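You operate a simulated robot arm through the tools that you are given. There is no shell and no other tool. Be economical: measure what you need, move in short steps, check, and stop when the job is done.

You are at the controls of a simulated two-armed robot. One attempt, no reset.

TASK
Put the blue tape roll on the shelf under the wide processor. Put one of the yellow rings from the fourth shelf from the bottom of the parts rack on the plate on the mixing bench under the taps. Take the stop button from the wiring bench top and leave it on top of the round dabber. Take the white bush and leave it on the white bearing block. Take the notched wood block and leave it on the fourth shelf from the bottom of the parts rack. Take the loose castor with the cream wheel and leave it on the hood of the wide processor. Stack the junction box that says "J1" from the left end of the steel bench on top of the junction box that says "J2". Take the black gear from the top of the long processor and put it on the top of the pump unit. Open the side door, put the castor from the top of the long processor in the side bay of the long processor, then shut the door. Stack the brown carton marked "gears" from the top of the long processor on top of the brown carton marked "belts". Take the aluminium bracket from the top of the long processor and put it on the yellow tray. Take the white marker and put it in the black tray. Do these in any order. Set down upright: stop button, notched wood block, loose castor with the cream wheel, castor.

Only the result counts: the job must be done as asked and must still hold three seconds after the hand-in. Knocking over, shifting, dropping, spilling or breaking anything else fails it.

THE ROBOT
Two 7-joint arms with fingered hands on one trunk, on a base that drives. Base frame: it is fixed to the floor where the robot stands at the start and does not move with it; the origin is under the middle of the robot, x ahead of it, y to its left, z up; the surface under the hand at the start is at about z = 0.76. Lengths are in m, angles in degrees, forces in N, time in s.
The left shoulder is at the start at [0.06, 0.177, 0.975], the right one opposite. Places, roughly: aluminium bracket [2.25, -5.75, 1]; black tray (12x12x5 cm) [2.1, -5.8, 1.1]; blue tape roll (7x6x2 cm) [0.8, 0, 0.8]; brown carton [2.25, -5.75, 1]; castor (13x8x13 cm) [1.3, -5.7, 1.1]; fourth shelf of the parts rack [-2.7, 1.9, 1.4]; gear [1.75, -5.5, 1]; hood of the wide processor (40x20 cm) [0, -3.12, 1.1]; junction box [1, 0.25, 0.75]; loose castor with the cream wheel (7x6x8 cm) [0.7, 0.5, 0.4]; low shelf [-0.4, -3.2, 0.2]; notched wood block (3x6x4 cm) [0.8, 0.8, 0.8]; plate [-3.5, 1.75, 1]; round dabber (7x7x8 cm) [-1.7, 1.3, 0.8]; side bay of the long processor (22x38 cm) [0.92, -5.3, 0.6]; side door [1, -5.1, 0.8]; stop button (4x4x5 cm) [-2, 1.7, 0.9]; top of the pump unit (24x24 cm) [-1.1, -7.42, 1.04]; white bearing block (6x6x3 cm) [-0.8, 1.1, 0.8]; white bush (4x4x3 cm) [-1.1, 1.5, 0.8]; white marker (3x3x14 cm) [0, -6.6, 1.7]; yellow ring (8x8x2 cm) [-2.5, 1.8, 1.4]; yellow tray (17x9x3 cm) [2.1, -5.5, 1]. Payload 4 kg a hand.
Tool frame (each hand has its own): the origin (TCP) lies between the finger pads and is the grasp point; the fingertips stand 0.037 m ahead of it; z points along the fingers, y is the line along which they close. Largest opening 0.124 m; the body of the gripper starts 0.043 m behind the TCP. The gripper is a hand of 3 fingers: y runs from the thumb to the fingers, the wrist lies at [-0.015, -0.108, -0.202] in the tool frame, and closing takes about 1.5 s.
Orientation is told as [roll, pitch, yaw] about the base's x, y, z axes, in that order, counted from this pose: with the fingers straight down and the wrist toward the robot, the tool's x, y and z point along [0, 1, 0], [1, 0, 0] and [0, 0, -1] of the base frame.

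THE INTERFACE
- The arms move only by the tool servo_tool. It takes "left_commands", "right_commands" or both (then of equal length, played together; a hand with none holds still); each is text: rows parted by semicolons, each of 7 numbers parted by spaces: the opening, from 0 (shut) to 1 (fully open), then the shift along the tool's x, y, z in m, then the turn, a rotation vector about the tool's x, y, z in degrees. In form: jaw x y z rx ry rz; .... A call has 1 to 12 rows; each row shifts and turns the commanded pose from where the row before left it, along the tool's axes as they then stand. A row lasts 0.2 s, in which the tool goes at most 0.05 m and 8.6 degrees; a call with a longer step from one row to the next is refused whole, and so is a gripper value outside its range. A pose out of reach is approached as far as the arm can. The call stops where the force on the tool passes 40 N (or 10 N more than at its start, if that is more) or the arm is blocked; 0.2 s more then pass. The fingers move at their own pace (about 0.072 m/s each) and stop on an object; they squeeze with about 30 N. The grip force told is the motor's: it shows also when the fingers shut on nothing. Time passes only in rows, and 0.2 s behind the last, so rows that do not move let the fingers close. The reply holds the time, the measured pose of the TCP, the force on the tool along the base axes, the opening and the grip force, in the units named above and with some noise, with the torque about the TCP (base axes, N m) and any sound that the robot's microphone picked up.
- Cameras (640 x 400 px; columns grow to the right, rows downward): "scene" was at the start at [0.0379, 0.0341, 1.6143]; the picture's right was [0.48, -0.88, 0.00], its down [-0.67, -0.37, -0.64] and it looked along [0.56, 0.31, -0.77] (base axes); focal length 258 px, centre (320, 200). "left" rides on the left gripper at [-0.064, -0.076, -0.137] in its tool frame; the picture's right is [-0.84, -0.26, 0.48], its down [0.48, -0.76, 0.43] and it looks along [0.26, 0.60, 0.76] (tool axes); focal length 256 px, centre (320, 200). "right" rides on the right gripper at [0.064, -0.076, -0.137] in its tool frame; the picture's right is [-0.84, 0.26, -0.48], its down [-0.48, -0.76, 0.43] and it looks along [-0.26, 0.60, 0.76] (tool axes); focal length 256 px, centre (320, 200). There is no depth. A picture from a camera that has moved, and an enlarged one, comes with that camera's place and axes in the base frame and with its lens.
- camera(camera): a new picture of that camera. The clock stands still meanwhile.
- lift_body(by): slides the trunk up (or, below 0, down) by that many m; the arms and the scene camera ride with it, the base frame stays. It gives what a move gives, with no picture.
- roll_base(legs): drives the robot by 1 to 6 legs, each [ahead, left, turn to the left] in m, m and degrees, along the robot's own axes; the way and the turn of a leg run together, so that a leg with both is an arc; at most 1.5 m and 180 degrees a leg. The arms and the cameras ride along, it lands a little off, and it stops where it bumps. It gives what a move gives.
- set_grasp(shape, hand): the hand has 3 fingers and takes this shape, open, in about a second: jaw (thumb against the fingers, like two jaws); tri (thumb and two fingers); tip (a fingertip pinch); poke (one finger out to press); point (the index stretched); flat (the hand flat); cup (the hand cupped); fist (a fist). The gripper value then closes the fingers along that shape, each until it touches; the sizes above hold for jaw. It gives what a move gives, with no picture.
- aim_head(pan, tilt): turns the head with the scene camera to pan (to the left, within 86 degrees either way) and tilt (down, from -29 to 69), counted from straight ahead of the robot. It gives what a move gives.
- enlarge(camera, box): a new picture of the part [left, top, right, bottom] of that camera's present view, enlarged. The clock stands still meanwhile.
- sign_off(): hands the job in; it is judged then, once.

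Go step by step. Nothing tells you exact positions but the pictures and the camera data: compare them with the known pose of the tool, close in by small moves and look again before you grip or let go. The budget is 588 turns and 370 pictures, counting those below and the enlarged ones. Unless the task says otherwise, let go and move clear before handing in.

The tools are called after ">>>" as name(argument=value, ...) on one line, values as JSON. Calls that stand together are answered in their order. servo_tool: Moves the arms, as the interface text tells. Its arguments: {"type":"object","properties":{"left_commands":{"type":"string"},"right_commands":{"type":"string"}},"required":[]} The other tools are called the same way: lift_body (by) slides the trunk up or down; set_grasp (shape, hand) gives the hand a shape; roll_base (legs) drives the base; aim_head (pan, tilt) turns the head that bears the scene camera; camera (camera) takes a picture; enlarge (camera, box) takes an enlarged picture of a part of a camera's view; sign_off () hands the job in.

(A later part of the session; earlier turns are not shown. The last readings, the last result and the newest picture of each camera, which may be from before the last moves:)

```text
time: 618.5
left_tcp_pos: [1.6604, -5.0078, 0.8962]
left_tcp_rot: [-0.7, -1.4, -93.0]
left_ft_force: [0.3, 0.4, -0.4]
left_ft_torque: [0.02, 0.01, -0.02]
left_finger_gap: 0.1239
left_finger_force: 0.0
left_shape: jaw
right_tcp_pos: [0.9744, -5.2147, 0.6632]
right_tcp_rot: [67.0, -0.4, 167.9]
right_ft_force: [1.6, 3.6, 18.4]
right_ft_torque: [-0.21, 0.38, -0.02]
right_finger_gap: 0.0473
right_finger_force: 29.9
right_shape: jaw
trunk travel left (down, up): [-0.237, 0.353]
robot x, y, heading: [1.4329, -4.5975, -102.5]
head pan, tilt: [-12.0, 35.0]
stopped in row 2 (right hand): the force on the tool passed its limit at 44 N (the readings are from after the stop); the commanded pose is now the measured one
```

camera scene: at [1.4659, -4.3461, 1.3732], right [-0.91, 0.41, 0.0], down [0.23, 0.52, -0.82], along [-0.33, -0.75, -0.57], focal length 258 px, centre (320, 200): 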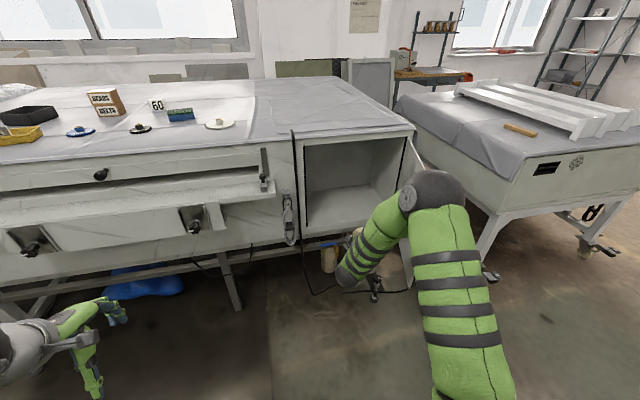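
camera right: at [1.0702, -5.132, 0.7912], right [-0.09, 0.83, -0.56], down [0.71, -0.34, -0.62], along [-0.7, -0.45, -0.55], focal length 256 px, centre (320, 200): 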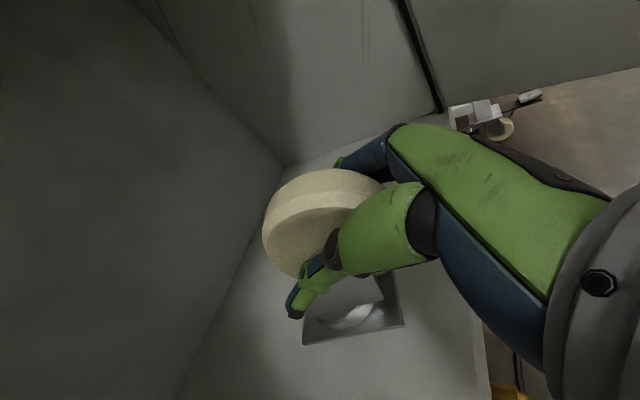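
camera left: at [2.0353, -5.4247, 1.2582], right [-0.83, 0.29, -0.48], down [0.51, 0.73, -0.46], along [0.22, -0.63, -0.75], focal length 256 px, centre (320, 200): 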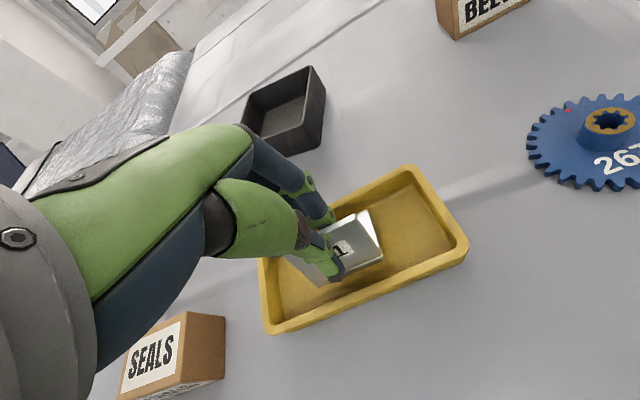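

Contact with the bay floor. I relieve, open and withdraw along the tool axis.

>>> servo_tool(right_commands="0 0.003 0 -0.0014 0 0 0;0.45 0 0 0 0 0 0;0.6 0 0 0 0 0 0;0.75 0 0 0 0 0 0;0.85 0 0 0 0 0 0;0.85 0 0 -0.03 0 0 0;0.85 0 0 -0.04 0 0 0;0.85 0 0 -0.04 0 0 0;0.85 0 0 -0.04 0 0 0;0.85 0 0 0 0 0 0")

>>> camera(camera="right")

```text
time: 620.7
left_tcp_pos: [1.6616, -5.0091, 0.8965]
left_tcp_rot: [-0.8, -1.3, -93.0]
left_ft_force: [-0.3, 0.1, 0.6]
left_ft_torque: [0.0, 0.03, -0.02]
left_finger_gap: 0.1237
left_finger_force: 0.0
left_shape: jaw
right_tcp_pos: [1.0033, -5.0798, 0.7241]
right_tcp_rot: [66.3, -0.3, 167.9]
right_ft_force: [0.5, -0.4, -0.3]
right_ft_torque: [-0.05, -0.03, -0.01]
right_finger_gap: 0.1054
right_finger_force: 0.0
right_shape: jaw
trunk travel left (down, up): [-0.237, 0.353]
robot x, y, heading: [1.4315, -4.5962, -102.1]
head pan, tilt: [-12.0, 35.0]
```

```text
66 pictures are left
camera right: at [1.0989, -4.998, 0.8354], right [-0.09, 0.81, -0.57], down [0.7, -0.36, -0.62], along [-0.71, -0.46, -0.54], focal length 256 px, centre (320, 200)
```

right: 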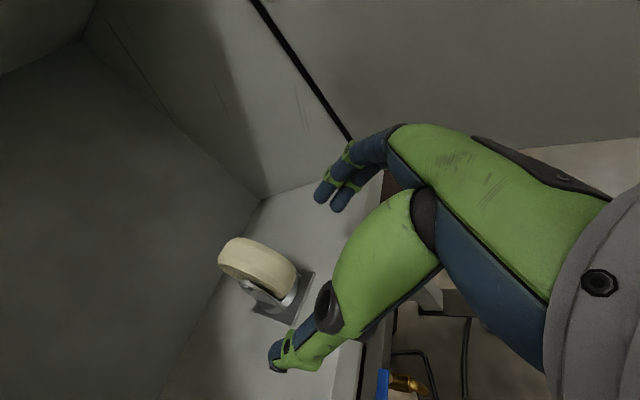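

The castor stands upright in the bay. Now I withdraw, make a fist and go around the door's free edge to push it shut.

>>> roll_base(legs=[[-0.42, 0, 0]])

>>> set_grasp(hand="right", shape="fist")

>>> servo_tool(right_commands="1 -0.0169 0 -0.0362 0 0 0;1 -0.0169 0 -0.0362 0 0 0;1 0.03 0 -0.014 0 0 0;1 0.03 0 -0.014 0 0 0;1 0 0 0 0 0 0")

>>> aim_head(pan=-30, tilt=45)

>>> camera(camera="scene")

```text
time: 623.3
left_tcp_pos: [1.7503, -4.5966, 0.8968]
left_tcp_rot: [-0.8, -1.4, -93.1]
left_ft_force: [0.1, 0.0, 0.3]
left_ft_torque: [0.05, 0.0, 0.04]
left_finger_gap: 0.1237
left_finger_force: 0.1
left_shape: jaw
right_tcp_pos: [1.0913, -4.6669, 0.7229]
right_tcp_rot: [66.4, -0.3, 167.9]
right_ft_force: [-0.8, -0.3, -0.2]
right_ft_torque: [-0.02, -0.01, -0.03]
right_finger_gap: 0.1051
right_finger_force: 0.1
right_shape: jaw
trunk travel left (down, up): [-0.237, 0.353]
robot x, y, heading: [1.5195, -4.1836, -102.1]
head pan, tilt: [-12.0, 35.0]
```

```text
time: 624.2
left_tcp_pos: [1.7502, -4.5966, 0.8964]
left_tcp_rot: [-0.7, -1.2, -93.1]
left_ft_force: [0.4, 0.1, 0.4]
left_ft_torque: [-0.03, 0.02, 0.01]
left_finger_gap: 0.1237
left_finger_force: 0.0
left_shape: jaw
right_tcp_pos: [1.0916, -4.6667, 0.7229]
right_tcp_rot: [66.4, -0.3, 167.9]
right_ft_force: [0.1, 0.2, 0.7]
right_ft_torque: [0.03, 0.03, -0.02]
right_finger_gap: 0.0002
right_finger_force: 0.1
right_shape: fist
trunk travel left (down, up): [-0.237, 0.353]
robot x, y, heading: [1.5182, -4.184, -102.2]
head pan, tilt: [-12.0, 35.0]
```

```text
time: 625.4
left_tcp_pos: [1.7491, -4.5969, 0.8958]
left_tcp_rot: [-0.7, -1.4, -93.2]
left_ft_force: [0.1, -0.2, 0.9]
left_ft_torque: [-0.02, -0.02, 0.02]
left_finger_gap: 0.1238
left_finger_force: 0.1
left_shape: jaw
right_tcp_pos: [1.1015, -4.6489, 0.7732]
right_tcp_rot: [66.3, -0.3, 167.7]
right_ft_force: [0.1, 0.6, -0.2]
right_ft_torque: [0.0, 0.01, 0.0]
right_finger_gap: 0.0
right_finger_force: 0.0
right_shape: fist
right hand out of reach, approached as far as the arm can: row 1, 2, 3, 4
trunk travel left (down, up): [-0.237, 0.353]
robot x, y, heading: [1.5251, -4.1816, -102.2]
head pan, tilt: [-12.0, 35.0]
```

```text
time: 626.2
left_tcp_pos: [1.7489, -4.5967, 0.8964]
left_tcp_rot: [-0.7, -1.3, -93.2]
left_ft_force: [0.1, 0.2, -0.3]
left_ft_torque: [0.0, 0.0, 0.0]
left_finger_gap: 0.1236
left_finger_force: 0.0
left_shape: jaw
right_tcp_pos: [1.103, -4.6486, 0.7735]
right_tcp_rot: [66.3, -0.3, 167.8]
right_ft_force: [1.2, 0.3, 0.5]
right_ft_torque: [0.0, 0.0, 0.03]
right_finger_gap: 0.0
right_finger_force: 0.0
right_shape: fist
trunk travel left (down, up): [-0.237, 0.353]
robot x, y, heading: [1.5213, -4.1826, -102.4]
head pan, tilt: [-30.0, 45.0]
```

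```text
65 pictures are left
camera scene: at [1.4712, -4.2172, 1.3585], right [-0.74, 0.67, 0.0], down [0.47, 0.52, -0.71], along [-0.47, -0.52, -0.71], focal length 258 px, centre (320, 200)
```

scene: 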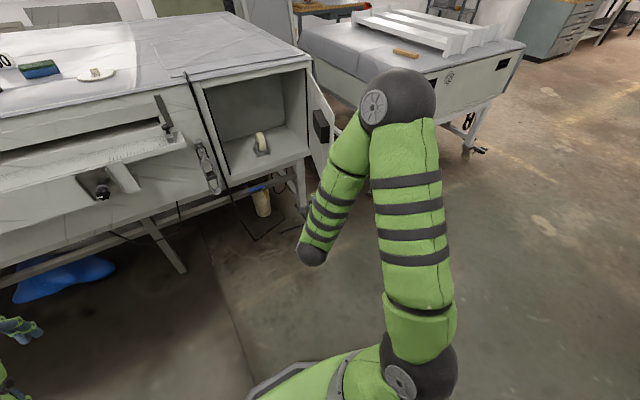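

>>> roll_base(legs=[[0, -0.45, 0]])

>>> camera(camera="scene")

```text
time: 628.9
left_tcp_pos: [1.3144, -4.503, 0.8968]
left_tcp_rot: [-0.7, -1.3, -92.7]
left_ft_force: [0.3, -0.3, -1.3]
left_ft_torque: [0.01, -0.03, -0.02]
left_finger_gap: 0.1237
left_finger_force: 0.1
left_shape: jaw
right_tcp_pos: [0.6672, -4.5573, 0.7723]
right_tcp_rot: [66.4, -0.3, 168.1]
right_ft_force: [0.0, -0.5, 0.2]
right_ft_torque: [0.01, 0.01, -0.02]
right_finger_gap: 0.0
right_finger_force: 0.0
right_shape: fist
trunk travel left (down, up): [-0.237, 0.353]
robot x, y, heading: [1.0821, -4.0919, -102.0]
head pan, tilt: [-30.0, 45.0]
```

```text
64 pictures are left
camera scene: at [1.0342, -4.1236, 1.3584], right [-0.74, 0.67, 0.0], down [0.47, 0.53, -0.71], along [-0.47, -0.53, -0.71], focal length 258 px, centre (320, 200)
```

scene: 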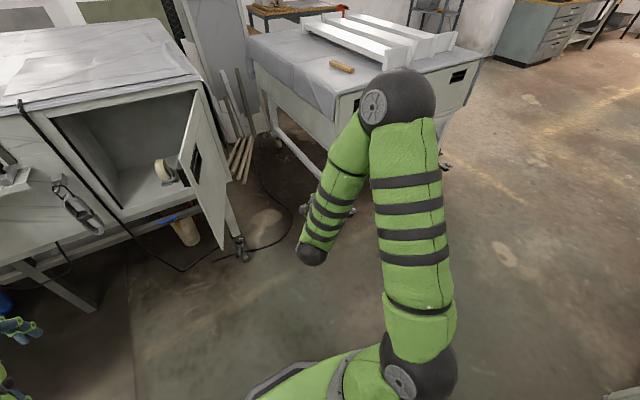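

The door stands ~70° open and my fist is on its outer side. I push it shut by driving along its arc.

>>> roll_base(legs=[[0.139, 0.26, 0], [0.08, 0.164, 0]])

>>> camera(camera="scene")

```text
time: 632.1
left_tcp_pos: [1.6893, -4.8069, 0.8969]
left_tcp_rot: [-0.7, -1.2, -92.9]
left_ft_force: [0.5, -0.5, -0.2]
left_ft_torque: [0.0, 0.0, -0.03]
left_finger_gap: 0.1234
left_finger_force: 0.0
left_shape: jaw
right_tcp_pos: [1.043, -4.8611, 0.7729]
right_tcp_rot: [66.2, -0.3, 168.0]
right_ft_force: [-0.1, -0.5, -0.7]
right_ft_torque: [0.03, 0.02, 0.01]
right_finger_gap: 0.0001
right_finger_force: 0.1
right_shape: fist
trunk travel left (down, up): [-0.237, 0.353]
robot x, y, heading: [1.4552, -4.3941, -101.7]
head pan, tilt: [-30.0, 45.0]
```

```text
63 pictures are left
camera scene: at [1.4089, -4.4276, 1.3584], right [-0.74, 0.67, 0.0], down [0.47, 0.53, -0.71], along [-0.47, -0.53, -0.71], focal length 258 px, centre (320, 200)
```

scene: 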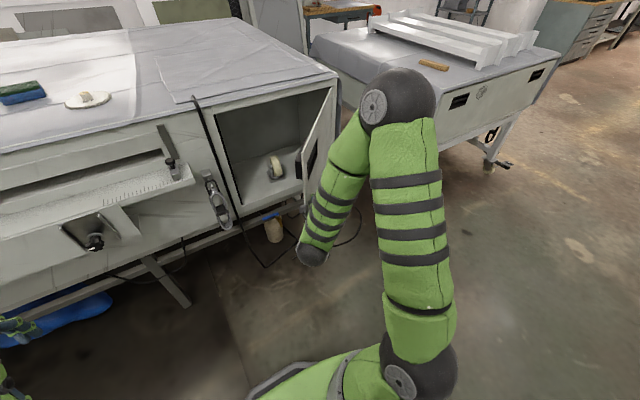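

The door has followed to about 45°. I continue.

>>> roll_base(legs=[[0.156, 0.106, 0], [0.06, 0.016, 0]])

>>> camera(camera="scene")

```text
time: 634.2
left_tcp_pos: [1.7626, -5.0418, 0.8962]
left_tcp_rot: [-0.7, -1.2, -92.9]
left_ft_force: [0.1, -0.4, -0.5]
left_ft_torque: [0.0, 0.03, -0.01]
left_finger_gap: 0.1237
left_finger_force: 0.0
left_shape: jaw
right_tcp_pos: [1.1153, -5.0967, 0.7725]
right_tcp_rot: [66.3, -0.2, 168.0]
right_ft_force: [-0.4, 0.0, -0.1]
right_ft_torque: [0.0, -0.04, -0.02]
right_finger_gap: 0.0
right_finger_force: 0.0
right_shape: fist
trunk travel left (down, up): [-0.237, 0.353]
robot x, y, heading: [1.531, -4.6276, -102.1]
head pan, tilt: [-30.0, 45.0]
```

```text
62 pictures are left
camera scene: at [1.4833, -4.6631, 1.3584], right [-0.74, 0.67, 0.0], down [0.47, 0.53, -0.71], along [-0.47, -0.52, -0.71], focal length 258 px, centre (320, 200)
```

scene: 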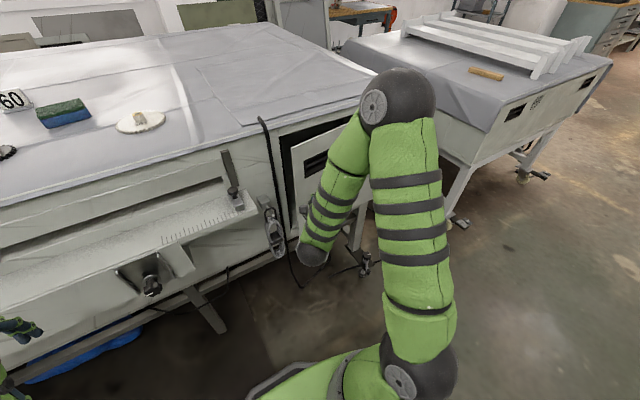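

>>> roll_base(legs=[[0.06, 0, 0]])

>>> enlarge(camera="scene", box=[220, 70, 420, 270])

```text
time: 635.2
left_tcp_pos: [1.7499, -5.1001, 0.8958]
left_tcp_rot: [-0.8, -1.3, -92.9]
left_ft_force: [0.4, 0.6, 0.2]
left_ft_torque: [-0.03, 0.0, -0.01]
left_finger_gap: 0.1237
left_finger_force: 0.1
left_shape: jaw
right_tcp_pos: [1.1031, -5.1542, 0.7733]
right_tcp_rot: [66.4, -0.3, 168.1]
right_ft_force: [3.2, 5.4, 1.0]
right_ft_torque: [-0.08, 0.1, -0.12]
right_finger_gap: 0.0
right_finger_force: 0.1
right_shape: fist
trunk travel left (down, up): [-0.237, 0.353]
robot x, y, heading: [1.5162, -4.6865, -102.2]
head pan, tilt: [-30.0, 45.0]
```

```text
2.00 times, centred on (320, 170) of scene
camera zoom: at [1.471, -4.7208, 1.3585], right [-0.74, 0.67, 0.0], down [0.47, 0.52, -0.71], along [-0.47, -0.53, -0.71], focal length 515 px, centre (320, 260)
```

zoom: 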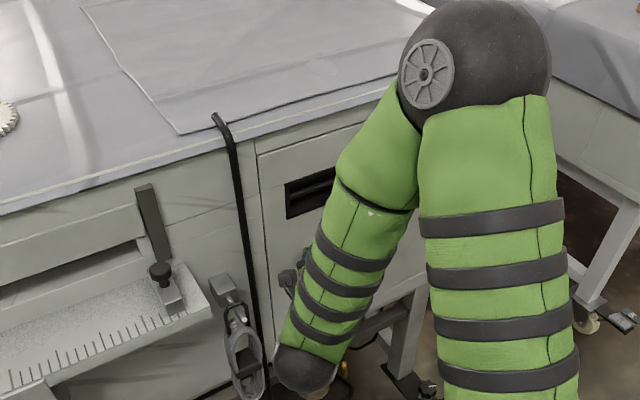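

Looks flush. One small firm push, then I retreat and check.

>>> servo_tool(right_commands="1 0.0042 0 0.0091 0 0 0;1 0.0042 0 0.0091 0 0 0;1 0 0 0 0 0 0")

>>> roll_base(legs=[[-0.25, 0, 0]])

>>> enlarge(camera="scene", box=[180, 40, 420, 240])

```text
time: 635.6
left_tcp_pos: [1.7498, -5.0987, 0.8953]
left_tcp_rot: [-0.6, -1.3, -93.0]
left_ft_force: [-0.3, -0.7, -0.8]
left_ft_torque: [0.04, 0.03, -0.03]
left_finger_gap: 0.1237
left_finger_force: 0.1
left_shape: jaw
right_tcp_pos: [1.1032, -5.1578, 0.7704]
right_tcp_rot: [65.8, -0.2, 167.9]
right_ft_force: [7.8, 16.7, 4.4]
right_ft_torque: [-0.47, 0.34, -0.47]
right_finger_gap: 0.0
right_finger_force: 0.0
right_shape: fist
trunk travel left (down, up): [-0.237, 0.353]
robot x, y, heading: [1.5205, -4.6861, -102.2]
head pan, tilt: [-30.0, 45.0]
stopped in row 2 (right hand): the force on the tool passed its limit at 48 N (the readings are from after the stop); the commanded pose is now the measured one
```

```text
time: 637.4
left_tcp_pos: [1.8021, -4.8538, 0.8961]
left_tcp_rot: [-0.7, -1.2, -93.1]
left_ft_force: [0.3, -0.9, -0.7]
left_ft_torque: [0.01, 0.0, -0.01]
left_finger_gap: 0.1237
left_finger_force: 0.0
left_shape: jaw
right_tcp_pos: [1.1563, -4.9153, 0.7699]
right_tcp_rot: [65.9, -0.2, 167.9]
right_ft_force: [-0.2, 0.0, 0.5]
right_ft_torque: [-0.03, 0.0, -0.03]
right_finger_gap: 0.0
right_finger_force: 0.1
right_shape: fist
trunk travel left (down, up): [-0.237, 0.353]
robot x, y, heading: [1.5704, -4.439, -102.1]
head pan, tilt: [-30.0, 45.0]
```

```text
2.00 times, centred on (300, 140) of scene
camera zoom: at [1.5239, -4.4748, 1.3585], right [-0.74, 0.67, 0.0], down [0.47, 0.52, -0.71], along [-0.47, -0.52, -0.71], focal length 515 px, centre (360, 320)
```

zoom: 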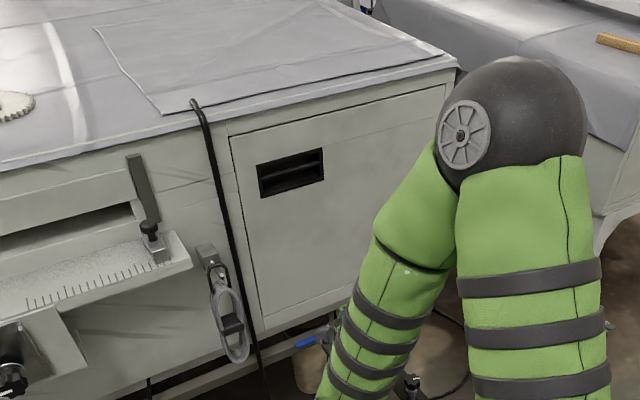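

The door is shut. Next the black gear: I raise the trunk and approach it with the left hand.

>>> lift_body(by=0.35)

>>> servo_tool(right_commands="1 0.036 0 -0.017 0 0 0;1 0.036 0 -0.017 0 0 0;1 0.036 0 -0.017 0 0 0;1 0 0 0 0 0 0", left_commands="1 0 0 -0.0 0 0 0;1 0 0 0 0 0 0;1 0 0 0 0 0 0;1 0 0 0 0 0 0")

>>> roll_base(legs=[[0.27, 0.135, 0]])

>>> aim_head(pan=0, tilt=45)

>>> camera(camera="scene")

>>> camera(camera="left")

```text
time: 640.9
left_tcp_pos: [1.8035, -4.8538, 1.2457]
left_tcp_rot: [-0.6, -1.2, -92.8]
left_ft_force: [0.2, 0.0, -0.6]
left_ft_torque: [-0.01, -0.01, 0.0]
left_finger_gap: 0.1239
left_finger_force: 0.1
left_shape: jaw
right_tcp_pos: [1.1563, -4.9151, 1.121]
right_tcp_rot: [65.9, -0.2, 168.0]
right_ft_force: [0.6, 0.3, 0.3]
right_ft_torque: [0.0, -0.04, 0.0]
right_finger_gap: 0.0001
right_finger_force: 0.1
right_shape: fist
trunk travel left (down, up): [-0.587, 0.003]
robot x, y, heading: [1.5746, -4.4416, -102.0]
head pan, tilt: [-30.0, 45.0]
```

```text
time: 641.9
left_tcp_pos: [1.8029, -4.8543, 1.246]
left_tcp_rot: [-0.8, -1.1, -92.9]
left_ft_force: [-0.1, 0.0, 0.5]
left_ft_torque: [0.0, 0.02, -0.03]
left_finger_gap: 0.1239
left_finger_force: 0.2
left_shape: jaw
right_tcp_pos: [1.1565, -4.9135, 1.2413]
right_tcp_rot: [65.8, -0.3, 168.1]
right_ft_force: [0.4, -0.2, 0.6]
right_ft_torque: [-0.01, 0.0, -0.01]
right_finger_gap: 0.0
right_finger_force: 0.1
right_shape: fist
trunk travel left (down, up): [-0.587, 0.003]
robot x, y, heading: [1.5742, -4.4401, -102.3]
head pan, tilt: [-30.0, 45.0]
```

```text
time: 643.9
left_tcp_pos: [1.8785, -5.1494, 1.2461]
left_tcp_rot: [-0.7, -1.2, -92.9]
left_ft_force: [-0.5, 0.0, 0.1]
left_ft_torque: [0.01, 0.0, 0.0]
left_finger_gap: 0.1235
left_finger_force: 0.0
left_shape: jaw
right_tcp_pos: [1.2327, -5.207, 1.2403]
right_tcp_rot: [65.8, -0.3, 168.0]
right_ft_force: [-1.0, -0.2, 0.1]
right_ft_torque: [-0.02, -0.02, 0.01]
right_finger_gap: 0.0
right_finger_force: 0.1
right_shape: fist
trunk travel left (down, up): [-0.587, 0.003]
robot x, y, heading: [1.6472, -4.737, -102.2]
head pan, tilt: [-30.0, 45.0]
```

```text
time: 644.9
left_tcp_pos: [1.8778, -5.1482, 1.2452]
left_tcp_rot: [-0.6, -1.2, -92.9]
left_ft_force: [-0.8, 0.6, 0.7]
left_ft_torque: [0.02, 0.0, 0.0]
left_finger_gap: 0.124
left_finger_force: 0.1
left_shape: jaw
right_tcp_pos: [1.2319, -5.2068, 1.2402]
right_tcp_rot: [65.9, -0.4, 168.0]
right_ft_force: [0.2, 0.4, 0.2]
right_ft_torque: [0.0, 0.03, -0.01]
right_finger_gap: 0.0
right_finger_force: 0.0
right_shape: fist
trunk travel left (down, up): [-0.587, 0.003]
robot x, y, heading: [1.644, -4.7346, -102.2]
head pan, tilt: [0.0, 45.0]
```

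```text
59 pictures are left
camera scene: at [1.6363, -4.7882, 1.7084], right [-0.98, 0.21, 0.0], down [0.15, 0.69, -0.71], along [-0.15, -0.69, -0.71], focal length 258 px, centre (320, 200)
```

scene: 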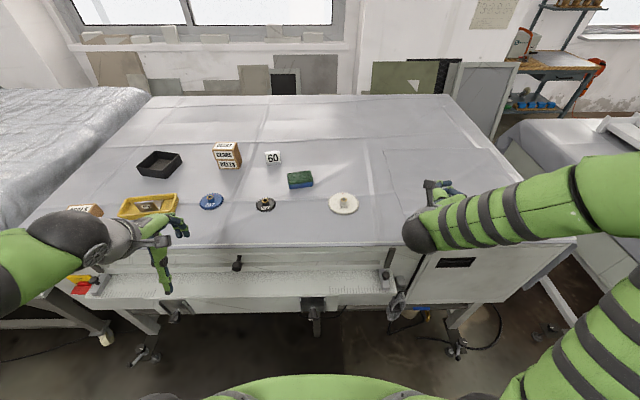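

```text
58 pictures are left
camera left: at [1.8207, -5.0665, 1.3826], right [-0.83, 0.29, -0.48], down [0.52, 0.73, -0.46], along [0.21, -0.62, -0.75], focal length 256 px, centre (320, 200)
```

left: 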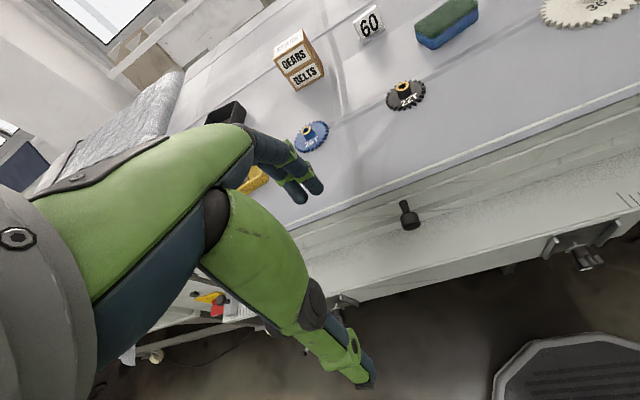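

>>> servo_tool(left_commands="1 -0.0218 0.0395 0 0 0 0;1 -0.0218 0.0395 0 0 0 0;1 -0.0218 0.0395 0 0 0 0;1 -0.0218 0.0395 0 0 0 0;1 -0.0218 0.0395 0 0 0 0;1 -0.0218 0.0395 0 0 0 0;1 -0.0218 0.0395 0 0 0 0;1 -0.0218 0.0395 0 0 0 0;1 0 0 0.04 0 0 0;1 0 0 0.04 0 0 0;1 0 0 0.03 0 0 0;1 0 0 0 0 0 0")

>>> camera(camera="left")

```text
time: 647.5
left_tcp_pos: [1.686, -5.4562, 1.1443]
left_tcp_rot: [-0.7, -1.2, -92.9]
left_ft_force: [0.0, 0.3, -0.7]
left_ft_torque: [0.02, -0.03, 0.01]
left_finger_gap: 0.1241
left_finger_force: 0.1
left_shape: jaw
right_tcp_pos: [1.2325, -5.2067, 1.2408]
right_tcp_rot: [65.9, -0.3, 168.0]
right_ft_force: [0.5, -0.1, 0.0]
right_ft_torque: [-0.01, 0.0, -0.01]
right_finger_gap: 0.0
right_finger_force: 0.0
right_shape: fist
trunk travel left (down, up): [-0.587, 0.003]
robot x, y, heading: [1.6438, -4.7369, -102.1]
head pan, tilt: [0.0, 45.0]
```

```text
57 pictures are left
camera left: at [1.6293, -5.3744, 1.2811], right [-0.83, 0.29, -0.48], down [0.52, 0.73, -0.46], along [0.21, -0.62, -0.75], focal length 256 px, centre (320, 200)
```

left: 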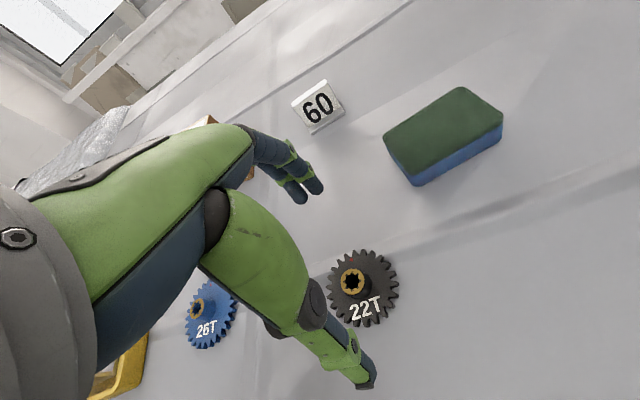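

>>> servo_tool(left_commands="0.9 0.006 0 0.04 0 0 0;0.9 0 0 0.031 0 0 0;0.7 0 0 0 0 0 0;0.5 0 0 0 0 0 0;0.3 0 0 0 0 0 0;0 0 0 0 0 0 0;0 0 0 0 0 0 0;0 0 0 0 0 0 0")

>>> servo_tool(left_commands="0 0 0 -0.03 0 0 0;0 0 0 -0.04 0 0 0;0 0 0 -0.04 0 0 0;0 0 0 0 0 0 0")

>>> camera(camera="left")

```text
time: 649.4
left_tcp_pos: [1.6897, -5.4596, 1.0803]
left_tcp_rot: [-1.3, -2.0, -93.0]
left_ft_force: [-2.4, 3.5, 21.7]
left_ft_torque: [0.57, -0.1, 0.08]
left_finger_gap: 0.0486
left_finger_force: 30.0
left_shape: jaw
right_tcp_pos: [1.2313, -5.2056, 1.2406]
right_tcp_rot: [65.9, -0.3, 168.0]
right_ft_force: [-0.3, 0.0, -0.5]
right_ft_torque: [0.01, 0.01, 0.0]
right_finger_gap: 0.0
right_finger_force: 0.1
right_shape: fist
trunk travel left (down, up): [-0.587, 0.003]
robot x, y, heading: [1.6426, -4.7352, -102.2]
head pan, tilt: [0.0, 45.0]
stopped in row 8 (left hand): the force on the tool passed its limit at 43 N (the readings are from after the stop); the commanded pose is now the measured one
```

```text
time: 650.4
left_tcp_pos: [1.6925, -5.4585, 1.1869]
left_tcp_rot: [-0.9, -1.6, -93.0]
left_ft_force: [-0.1, 0.3, -0.9]
left_ft_torque: [-0.01, -0.02, 0.03]
left_finger_gap: 0.0338
left_finger_force: 30.6
left_shape: jaw
right_tcp_pos: [1.2317, -5.2075, 1.2411]
right_tcp_rot: [65.8, -0.3, 168.0]
right_ft_force: [0.8, -0.1, -0.2]
right_ft_torque: [0.0, 0.01, -0.01]
right_finger_gap: 0.0001
right_finger_force: 0.1
right_shape: fist
trunk travel left (down, up): [-0.587, 0.003]
robot x, y, heading: [1.6495, -4.7353, -102.0]
head pan, tilt: [0.0, 45.0]
```

```text
56 pictures are left
camera left: at [1.6355, -5.3755, 1.3241], right [-0.83, 0.29, -0.48], down [0.51, 0.72, -0.46], along [0.21, -0.63, -0.75], focal length 256 px, centre (320, 200)
```

left: 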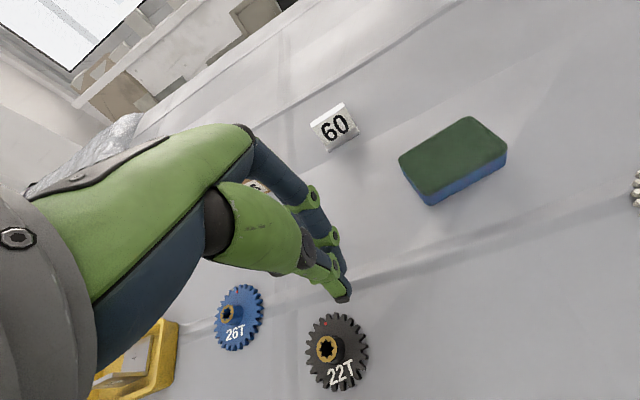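

The gear slipped out and lies at about (1.762,-5.427). I grip its hub instead.

>>> servo_tool(left_commands="0.5 0.034 -0.018 0 0 0 0;0.5 0.034 -0.018 0 0 0 0;0.5 0 0 0.03 0 0 0;0.5 0 0 0 0 0 0")

>>> camera(camera="left")

>>> enlarge(camera="scene", box=[200, 160, 300, 240])

```text
time: 651.4
left_tcp_pos: [1.762, -5.4259, 1.155]
left_tcp_rot: [-1.0, -1.7, -92.9]
left_ft_force: [-0.5, -0.6, -0.1]
left_ft_torque: [0.0, 0.0, 0.03]
left_finger_gap: 0.0615
left_finger_force: 0.0
left_shape: jaw
right_tcp_pos: [1.2334, -5.2065, 1.2416]
right_tcp_rot: [65.9, -0.3, 167.9]
right_ft_force: [-0.3, -0.7, 0.4]
right_ft_torque: [0.06, -0.02, -0.01]
right_finger_gap: 0.0001
right_finger_force: 0.0
right_shape: fist
trunk travel left (down, up): [-0.587, 0.003]
robot x, y, heading: [1.649, -4.7362, -102.0]
head pan, tilt: [0.0, 45.0]
```

```text
55 pictures are left
camera left: at [1.7062, -5.3428, 1.2906], right [-0.83, 0.29, -0.48], down [0.51, 0.72, -0.47], along [0.21, -0.63, -0.75], focal length 256 px, centre (320, 200)
```

left: 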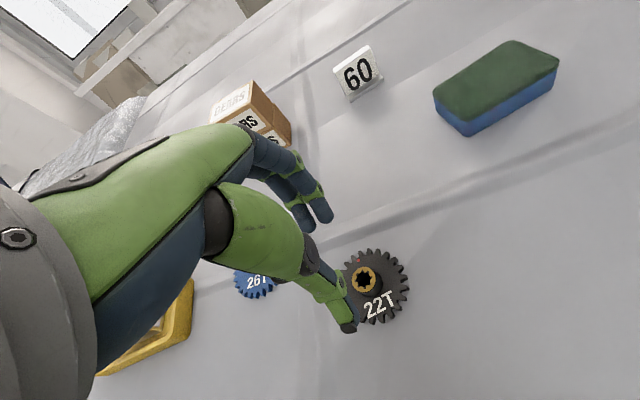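

```text
5.00 times, centred on (250, 200) of scene
camera zoom: at [1.6372, -4.7876, 1.7085], right [-0.98, 0.21, 0.0], down [0.15, 0.69, -0.71], along [-0.15, -0.69, -0.71], focal length 1288 px, centre (670, 200)
```

zoom: 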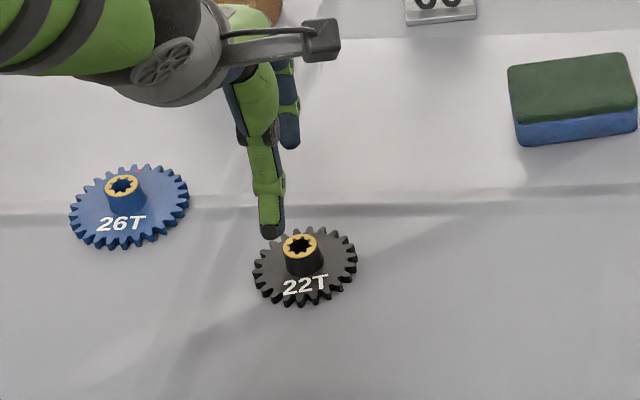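

>>> servo_tool(left_commands="0.45 -0.004 -0.002 0.03 0 0 0;0.45 0 0 0.027 0 0 0;0.3 0 0 0 0 0 0;0.15 0 0 0 0 0 0;0 0 0 0 0 0 0;0 0 0 0 0 0 0;0 0 0 0 0 0 0")

>>> servo_tool(left_commands="0 0 0 -0.03 0 0 0;0 0 0 -0.04 0 0 0;0 0 0 -0.04 0 0 0;0 0 0 0 0 0 0")

>>> camera(camera="left")

```text
time: 653.0
left_tcp_pos: [1.7562, -5.4259, 1.0983]
left_tcp_rot: [-1.0, -1.7, -93.1]
left_ft_force: [-0.4, -0.2, 0.0]
left_ft_torque: [-0.01, 0.01, 0.01]
left_finger_gap: 0.0
left_finger_force: 30.4
left_shape: jaw
right_tcp_pos: [1.2321, -5.2069, 1.241]
right_tcp_rot: [65.9, -0.3, 168.0]
right_ft_force: [-0.4, 0.2, 0.0]
right_ft_torque: [-0.01, 0.01, -0.02]
right_finger_gap: 0.0
right_finger_force: 0.1
right_shape: fist
trunk travel left (down, up): [-0.587, 0.003]
robot x, y, heading: [1.6469, -4.7332, -101.9]
head pan, tilt: [0.0, 45.0]
```

```text
time: 654.0
left_tcp_pos: [1.7593, -5.4221, 1.2081]
left_tcp_rot: [-0.9, -1.6, -93.0]
left_ft_force: [1.4, 0.2, 0.2]
left_ft_torque: [0.0, -0.01, -0.01]
left_finger_gap: 0.0
left_finger_force: 29.7
left_shape: jaw
right_tcp_pos: [1.2314, -5.2068, 1.2406]
right_tcp_rot: [65.9, -0.2, 168.1]
right_ft_force: [0.1, -1.0, 0.5]
right_ft_torque: [-0.01, 0.0, -0.02]
right_finger_gap: 0.0
right_finger_force: 0.1
right_shape: fist
trunk travel left (down, up): [-0.587, 0.003]
robot x, y, heading: [1.6473, -4.7341, -102.0]
head pan, tilt: [0.0, 45.0]
```

```text
53 pictures are left
camera left: at [1.7031, -5.3397, 1.3442], right [-0.83, 0.29, -0.48], down [0.51, 0.72, -0.46], along [0.21, -0.63, -0.75], focal length 256 px, centre (320, 200)
```

left: 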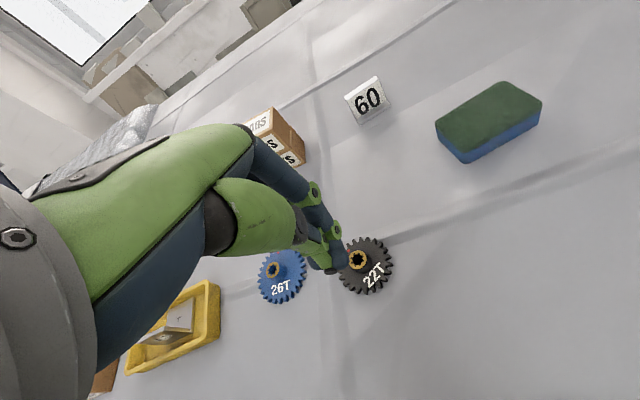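

>>> enlarge(camera="scene", box=[200, 160, 300, 240])

```text
5.00 times, centred on (250, 200) of scene
camera zoom: at [1.6359, -4.7889, 1.7084], right [-0.98, 0.21, 0.0], down [0.15, 0.69, -0.71], along [-0.15, -0.69, -0.71], focal length 1288 px, centre (670, 200)
```

zoom: 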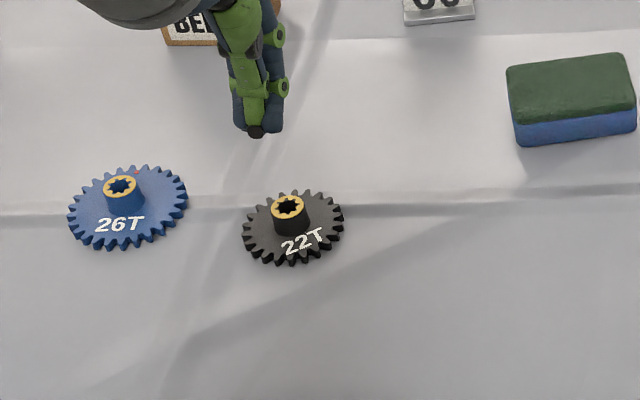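

The hub is now at (1.765,-5.464). The finger centre sits ~8 mm toward +x of the TCP, so I correct for that and go a little deeper.

>>> servo_tool(left_commands="0.5 -0.005 0.042 0 0 0 0;0.5 0 0 0.04 0 0 0;0.5 0 0 0.04 0 0 0;0.5 0 0 0.028 0 0 0;0.5 0 0 0 0 0 0")

>>> camera(camera="left")

```text
time: 655.2
left_tcp_pos: [1.7502, -5.4657, 1.1008]
left_tcp_rot: [-0.8, -1.7, -92.9]
left_ft_force: [0.9, -0.6, -0.4]
left_ft_torque: [-0.02, 0.01, -0.03]
left_finger_gap: 0.0616
left_finger_force: 0.0
left_shape: jaw
right_tcp_pos: [1.2316, -5.2054, 1.2418]
right_tcp_rot: [66.0, -0.4, 168.0]
right_ft_force: [0.4, -0.3, -0.1]
right_ft_torque: [0.0, 0.0, 0.01]
right_finger_gap: 0.0
right_finger_force: 0.0
right_shape: fist
trunk travel left (down, up): [-0.587, 0.003]
robot x, y, heading: [1.6486, -4.7316, -102.0]
head pan, tilt: [0.0, 45.0]
```

```text
51 pictures are left
camera left: at [1.6939, -5.384, 1.2378], right [-0.83, 0.29, -0.48], down [0.51, 0.72, -0.46], along [0.21, -0.63, -0.75], focal length 256 px, centre (320, 200)
```

left: 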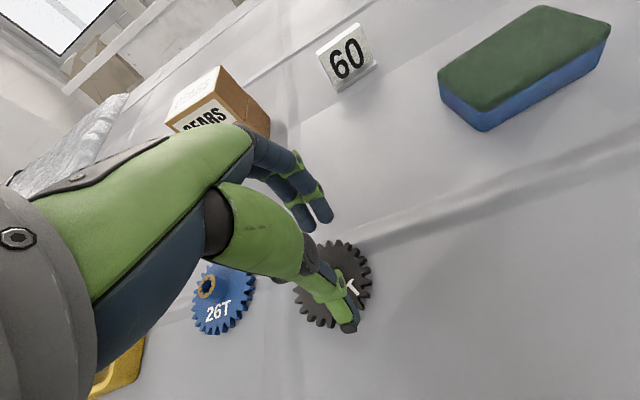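

>>> servo_tool(left_commands="0.45 0.003 0.002 0.008 0 0 0;0.3 0 0 0 0 0 0;0.2 0 0 0 0 0 0;0.1 0 0 0 0 0 0;0 0 0 0 0 0 0;0 0 0 0 0 0 0")

>>> camera(camera="left")

```text
time: 656.6
left_tcp_pos: [1.7531, -5.4685, 1.0939]
left_tcp_rot: [-0.9, -1.8, -93.0]
left_ft_force: [0.8, -0.1, 0.1]
left_ft_torque: [0.01, 0.01, 0.01]
left_finger_gap: 0.0001
left_finger_force: 30.1
left_shape: jaw
right_tcp_pos: [1.231, -5.2065, 1.2403]
right_tcp_rot: [65.9, -0.3, 168.0]
right_ft_force: [-0.6, -0.6, -0.6]
right_ft_torque: [0.03, -0.03, 0.0]
right_finger_gap: 0.0
right_finger_force: 0.0
right_shape: fist
trunk travel left (down, up): [-0.587, 0.003]
robot x, y, heading: [1.6458, -4.7361, -101.9]
head pan, tilt: [0.0, 45.0]
```

```text
50 pictures are left
camera left: at [1.6964, -5.3865, 1.23], right [-0.83, 0.29, -0.48], down [0.51, 0.72, -0.46], along [0.21, -0.63, -0.75], focal length 256 px, centre (320, 200)
```

left: 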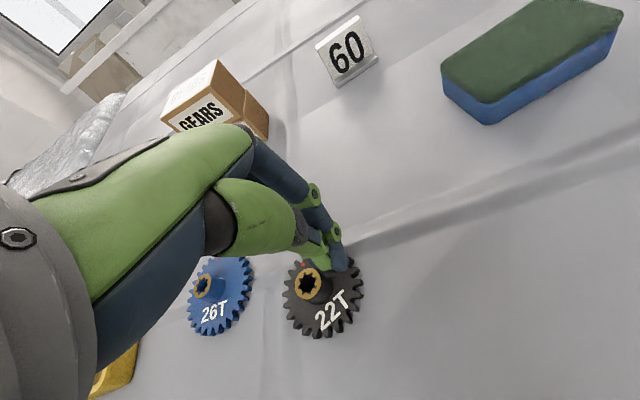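

The hub keeps popping out of the two-jaw pinch. I switch the left hand to the three-finger shape and look at how it sits.

>>> servo_tool(left_commands="0 0 0 -0.04 0 0 0;0 0 0 -0.02 0 0 0")

>>> set_grasp(hand="left", shape="tri")

>>> camera(camera="left")

```text
time: 657.2
left_tcp_pos: [1.7542, -5.4662, 1.155]
left_tcp_rot: [-0.9, -1.6, -92.9]
left_ft_force: [-0.2, -0.4, -0.3]
left_ft_torque: [0.0, 0.04, 0.01]
left_finger_gap: 0.0001
left_finger_force: 30.3
left_shape: jaw
right_tcp_pos: [1.2326, -5.2071, 1.2409]
right_tcp_rot: [65.9, -0.3, 168.0]
right_ft_force: [1.8, -0.6, -0.5]
right_ft_torque: [0.01, 0.01, 0.01]
right_finger_gap: 0.0003
right_finger_force: 0.1
right_shape: fist
trunk travel left (down, up): [-0.587, 0.003]
robot x, y, heading: [1.6451, -4.7333, -102.3]
head pan, tilt: [0.0, 45.0]
```

```text
time: 658.1
left_tcp_pos: [1.7538, -5.4667, 1.1546]
left_tcp_rot: [-1.0, -1.8, -93.0]
left_ft_force: [-0.2, 0.5, -0.9]
left_ft_torque: [-0.02, -0.03, 0.01]
left_finger_gap: 0.1235
left_finger_force: 0.1
left_shape: tri
right_tcp_pos: [1.2318, -5.2066, 1.2407]
right_tcp_rot: [65.8, -0.3, 168.0]
right_ft_force: [0.0, 0.6, -0.5]
right_ft_torque: [0.0, 0.01, 0.02]
right_finger_gap: 0.0001
right_finger_force: 0.1
right_shape: fist
trunk travel left (down, up): [-0.587, 0.003]
robot x, y, heading: [1.6449, -4.7347, -102.0]
head pan, tilt: [0.0, 45.0]
```

```text
49 pictures are left
camera left: at [1.6968, -5.3842, 1.2905], right [-0.83, 0.29, -0.48], down [0.51, 0.72, -0.46], along [0.21, -0.63, -0.75], focal length 256 px, centre (320, 200)
```

left: 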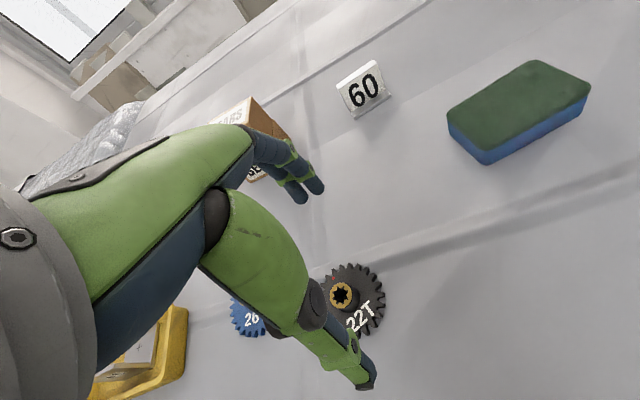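

>>> servo_tool(left_commands="0.8 0.018 -0.004 0.035 0 0 0;0.75 0 0 0.039 0 0 0;0.75 0 0 0 0 0 0;0.65 0 0 0 0 0 0;0.58 0 0 0 0 0 0;0.5 0 0 0 0 0 0;0.3 0 0 0 0 0 0;0.3 0 0 0 0 0 0")

>>> camera(camera="left")

```text
time: 659.9
left_tcp_pos: [1.7687, -5.4676, 1.0823]
left_tcp_rot: [-0.9, -2.0, -93.0]
left_ft_force: [-1.8, -0.9, 14.2]
left_ft_torque: [-0.05, -0.07, -0.09]
left_finger_gap: 0.0084
left_finger_force: 30.0
left_shape: tri
right_tcp_pos: [1.2313, -5.2069, 1.2406]
right_tcp_rot: [65.9, -0.4, 167.9]
right_ft_force: [-0.5, 0.7, 0.9]
right_ft_torque: [0.02, -0.04, 0.0]
right_finger_gap: 0.0002
right_finger_force: 0.1
right_shape: fist
trunk travel left (down, up): [-0.587, 0.003]
robot x, y, heading: [1.648, -4.7338, -102.1]
head pan, tilt: [0.0, 45.0]
```

```text
48 pictures are left
camera left: at [1.7135, -5.3836, 1.2185], right [-0.83, 0.28, -0.48], down [0.51, 0.72, -0.47], along [0.21, -0.64, -0.74], focal length 256 px, centre (320, 200)
```

left: 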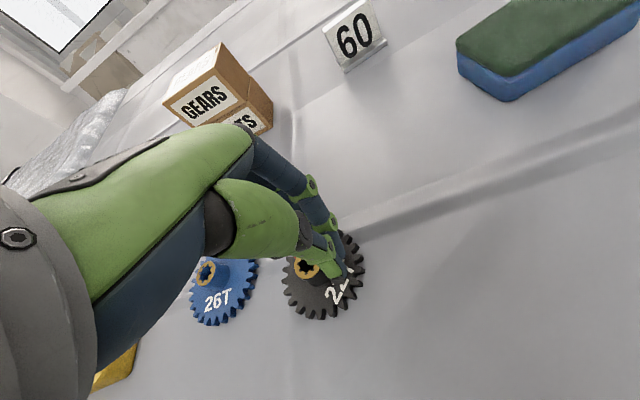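

The object always pops toward +x, so I should place the fingers ~1 cm further +x. I reset to jaw and try again on the hub.

>>> servo_tool(left_commands="0.8 0 0 0 0 0 0;0.8 0 0 -0.03 0 0 0;0.8 0 0 -0.03 0 0 0")

>>> set_grasp(hand="left", shape="jaw")

>>> camera(camera="left")

```text
time: 660.7
left_tcp_pos: [1.772, -5.465, 1.1393]
left_tcp_rot: [-1.0, -1.6, -93.0]
left_ft_force: [0.7, -0.1, -0.1]
left_ft_torque: [-0.04, -0.01, -0.02]
left_finger_gap: 0.0991
left_finger_force: 0.0
left_shape: tri
right_tcp_pos: [1.2321, -5.2071, 1.2411]
right_tcp_rot: [65.9, -0.2, 168.0]
right_ft_force: [0.2, 0.2, 0.4]
right_ft_torque: [0.02, -0.01, 0.01]
right_finger_gap: 0.0
right_finger_force: 0.1
right_shape: fist
trunk travel left (down, up): [-0.587, 0.003]
robot x, y, heading: [1.6428, -4.7342, -102.1]
head pan, tilt: [0.0, 45.0]
```

```text
time: 661.6
left_tcp_pos: [1.7724, -5.4642, 1.1391]
left_tcp_rot: [-1.0, -1.7, -93.0]
left_ft_force: [0.1, 0.4, 0.3]
left_ft_torque: [-0.02, 0.01, 0.0]
left_finger_gap: 0.1241
left_finger_force: 0.1
left_shape: jaw
right_tcp_pos: [1.2317, -5.2072, 1.2418]
right_tcp_rot: [65.9, -0.2, 168.0]
right_ft_force: [0.0, -0.4, 0.0]
right_ft_torque: [0.0, 0.02, 0.0]
right_finger_gap: 0.0
right_finger_force: 0.0
right_shape: fist
trunk travel left (down, up): [-0.587, 0.003]
robot x, y, heading: [1.6424, -4.737, -102.1]
head pan, tilt: [0.0, 45.0]
```

```text
47 pictures are left
camera left: at [1.7158, -5.3824, 1.2755], right [-0.83, 0.29, -0.48], down [0.51, 0.72, -0.46], along [0.21, -0.63, -0.75], focal length 256 px, centre (320, 200)
```

left: 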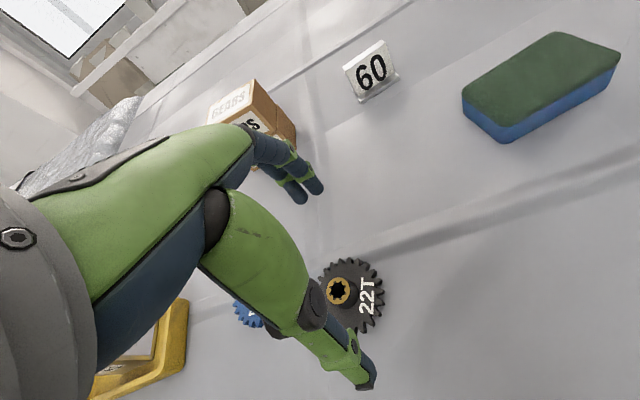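

>>> servo_tool(left_commands="0.5 0.0234 -0.005 0 0 0 0;0.5 0 0 0.03 0 0 0;0.45 0 0 0.018 0 0 0;0.3 0 0 0 0 0 0;0.2 0 0 0 0 0 0;0.1 0 0 0 0 0 0;0 0 0 0 0 0 0;0 0 0 0 0 0 0")

>>> camera(camera="left")

```text
time: 663.4
left_tcp_pos: [1.7954, -5.4635, 1.0912]
left_tcp_rot: [-0.9, -1.7, -93.0]
left_ft_force: [0.4, -0.4, 3.1]
left_ft_torque: [-0.07, -0.02, 0.05]
left_finger_gap: 0.0171
left_finger_force: 30.5
left_shape: jaw
right_tcp_pos: [1.2323, -5.2064, 1.2411]
right_tcp_rot: [65.9, -0.2, 168.1]
right_ft_force: [0.2, -1.1, 0.1]
right_ft_torque: [-0.02, -0.02, 0.02]
right_finger_gap: 0.0
right_finger_force: 0.1
right_shape: fist
trunk travel left (down, up): [-0.587, 0.003]
robot x, y, heading: [1.6441, -4.7351, -101.8]
head pan, tilt: [0.0, 45.0]
```

```text
46 pictures are left
camera left: at [1.7386, -5.3804, 1.2277], right [-0.83, 0.29, -0.48], down [0.51, 0.72, -0.47], along [0.21, -0.63, -0.75], focal length 256 px, centre (320, 200)
```

left: 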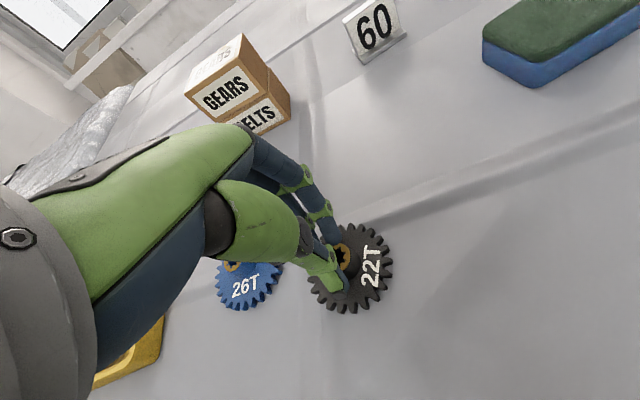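

The hub is gripped. I lift and check.

>>> servo_tool(left_commands="0 0 0 -0.02 0 0 0;0 0 0 -0.03 0 0 0;0 0 0 -0.04 0 0 0;0 0 0 -0.04 0 0 0;0 0 0 0 0 0 0")

>>> camera(camera="left")

```text
time: 664.6
left_tcp_pos: [1.7973, -5.459, 1.2212]
left_tcp_rot: [-0.8, -1.7, -93.0]
left_ft_force: [-0.4, -0.2, 0.5]
left_ft_torque: [0.01, -0.02, -0.05]
left_finger_gap: 0.0089
left_finger_force: 29.6
left_shape: jaw
right_tcp_pos: [1.232, -5.2069, 1.2408]
right_tcp_rot: [65.9, -0.3, 168.0]
right_ft_force: [0.0, -0.5, -0.8]
right_ft_torque: [0.0, 0.04, 0.01]
right_finger_gap: 0.0001
right_finger_force: 0.0
right_shape: fist
trunk travel left (down, up): [-0.587, 0.003]
robot x, y, heading: [1.6457, -4.7364, -102.1]
head pan, tilt: [0.0, 45.0]
```

```text
45 pictures are left
camera left: at [1.7404, -5.3761, 1.3577], right [-0.83, 0.29, -0.48], down [0.51, 0.72, -0.46], along [0.21, -0.63, -0.75], focal length 256 px, centre (320, 200)
```

left: 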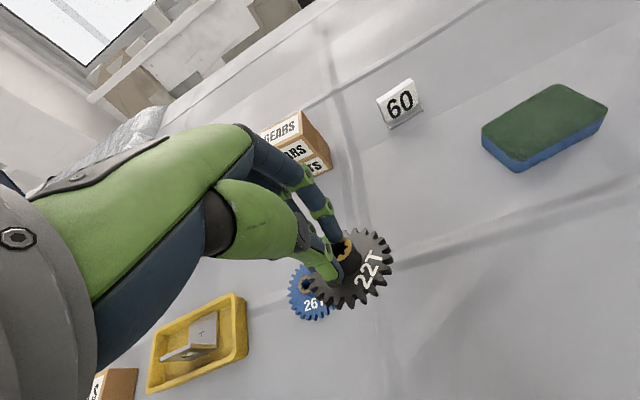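

The gear is lifted by its hub. I travel gently: back off, turn west, pass the wide processor, then south toward the pump unit.

>>> roll_base(legs=[[-0.4, 0, 0], [0, 0, -78], [1.4, 0, 0], [1.4, 0, 0]])

>>> camera(camera="left")

>>> aim_head(pan=55, tilt=22)

>>> camera(camera="scene")

```text
time: 681.6
left_tcp_pos: [-1.2458, -4.707, 1.2213]
left_tcp_rot: [-0.9, -1.6, -162.2]
left_ft_force: [-0.6, 0.3, -0.7]
left_ft_torque: [-0.01, 0.0, 0.0]
left_finger_gap: 0.0088
left_finger_force: 29.8
left_shape: jaw
right_tcp_pos: [-1.2115, -4.0907, 1.2409]
right_tcp_rot: [65.9, -0.3, 98.8]
right_ft_force: [-0.1, 0.4, -0.1]
right_ft_torque: [0.02, -0.01, -0.02]
right_finger_gap: 0.0003
right_finger_force: 0.1
right_shape: fist
trunk travel left (down, up): [-0.587, 0.003]
robot x, y, heading: [-0.622, -4.3108, -171.4]
head pan, tilt: [0.0, 45.0]
stopped in leg 4: the robot was blocked; the commanded pose is now the measured one
```

```text
44 pictures are left
camera left: at [-1.1882, -4.6249, 1.3572], right [-0.03, 0.88, -0.48], down [0.86, -0.23, -0.46], along [-0.52, -0.42, -0.75], focal length 256 px, centre (320, 200)
```

left: 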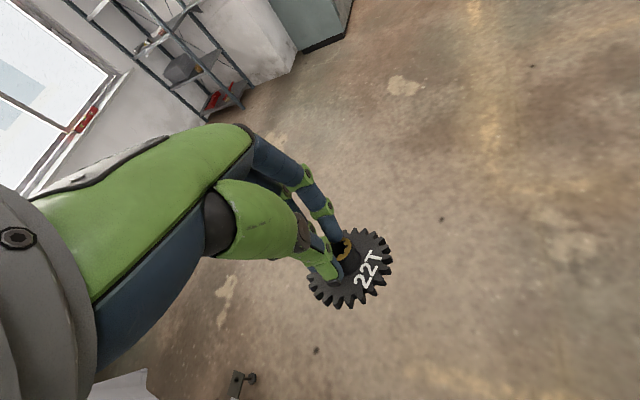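

```text
time: 682.8
left_tcp_pos: [-1.2459, -4.7088, 1.2208]
left_tcp_rot: [-0.9, -1.7, -162.2]
left_ft_force: [0.8, -0.3, -0.5]
left_ft_torque: [-0.01, 0.02, -0.02]
left_finger_gap: 0.0088
left_finger_force: 30.0
left_shape: jaw
right_tcp_pos: [-1.21, -4.0906, 1.2404]
right_tcp_rot: [65.9, -0.3, 98.8]
right_ft_force: [0.1, -0.3, -0.2]
right_ft_torque: [-0.01, 0.0, -0.02]
right_finger_gap: 0.0002
right_finger_force: 0.1
right_shape: fist
trunk travel left (down, up): [-0.587, 0.003]
robot x, y, heading: [-0.6228, -4.3106, -171.4]
head pan, tilt: [55.0, 22.0]
```

```text
43 pictures are left
camera scene: at [-0.6331, -4.393, 1.7438], right [-0.9, 0.45, 0.0], down [0.17, 0.34, -0.93], along [-0.41, -0.83, -0.38], focal length 258 px, centre (320, 200)
```

scene: 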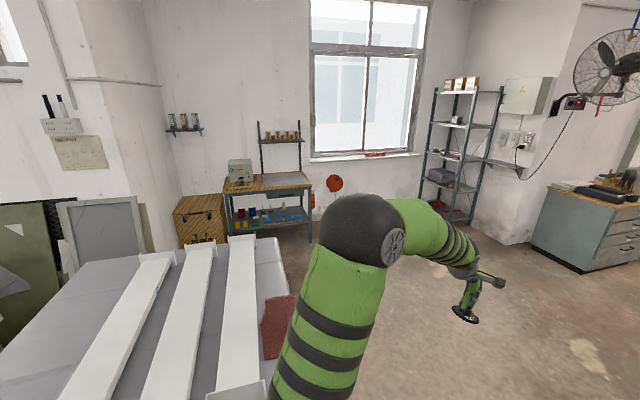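

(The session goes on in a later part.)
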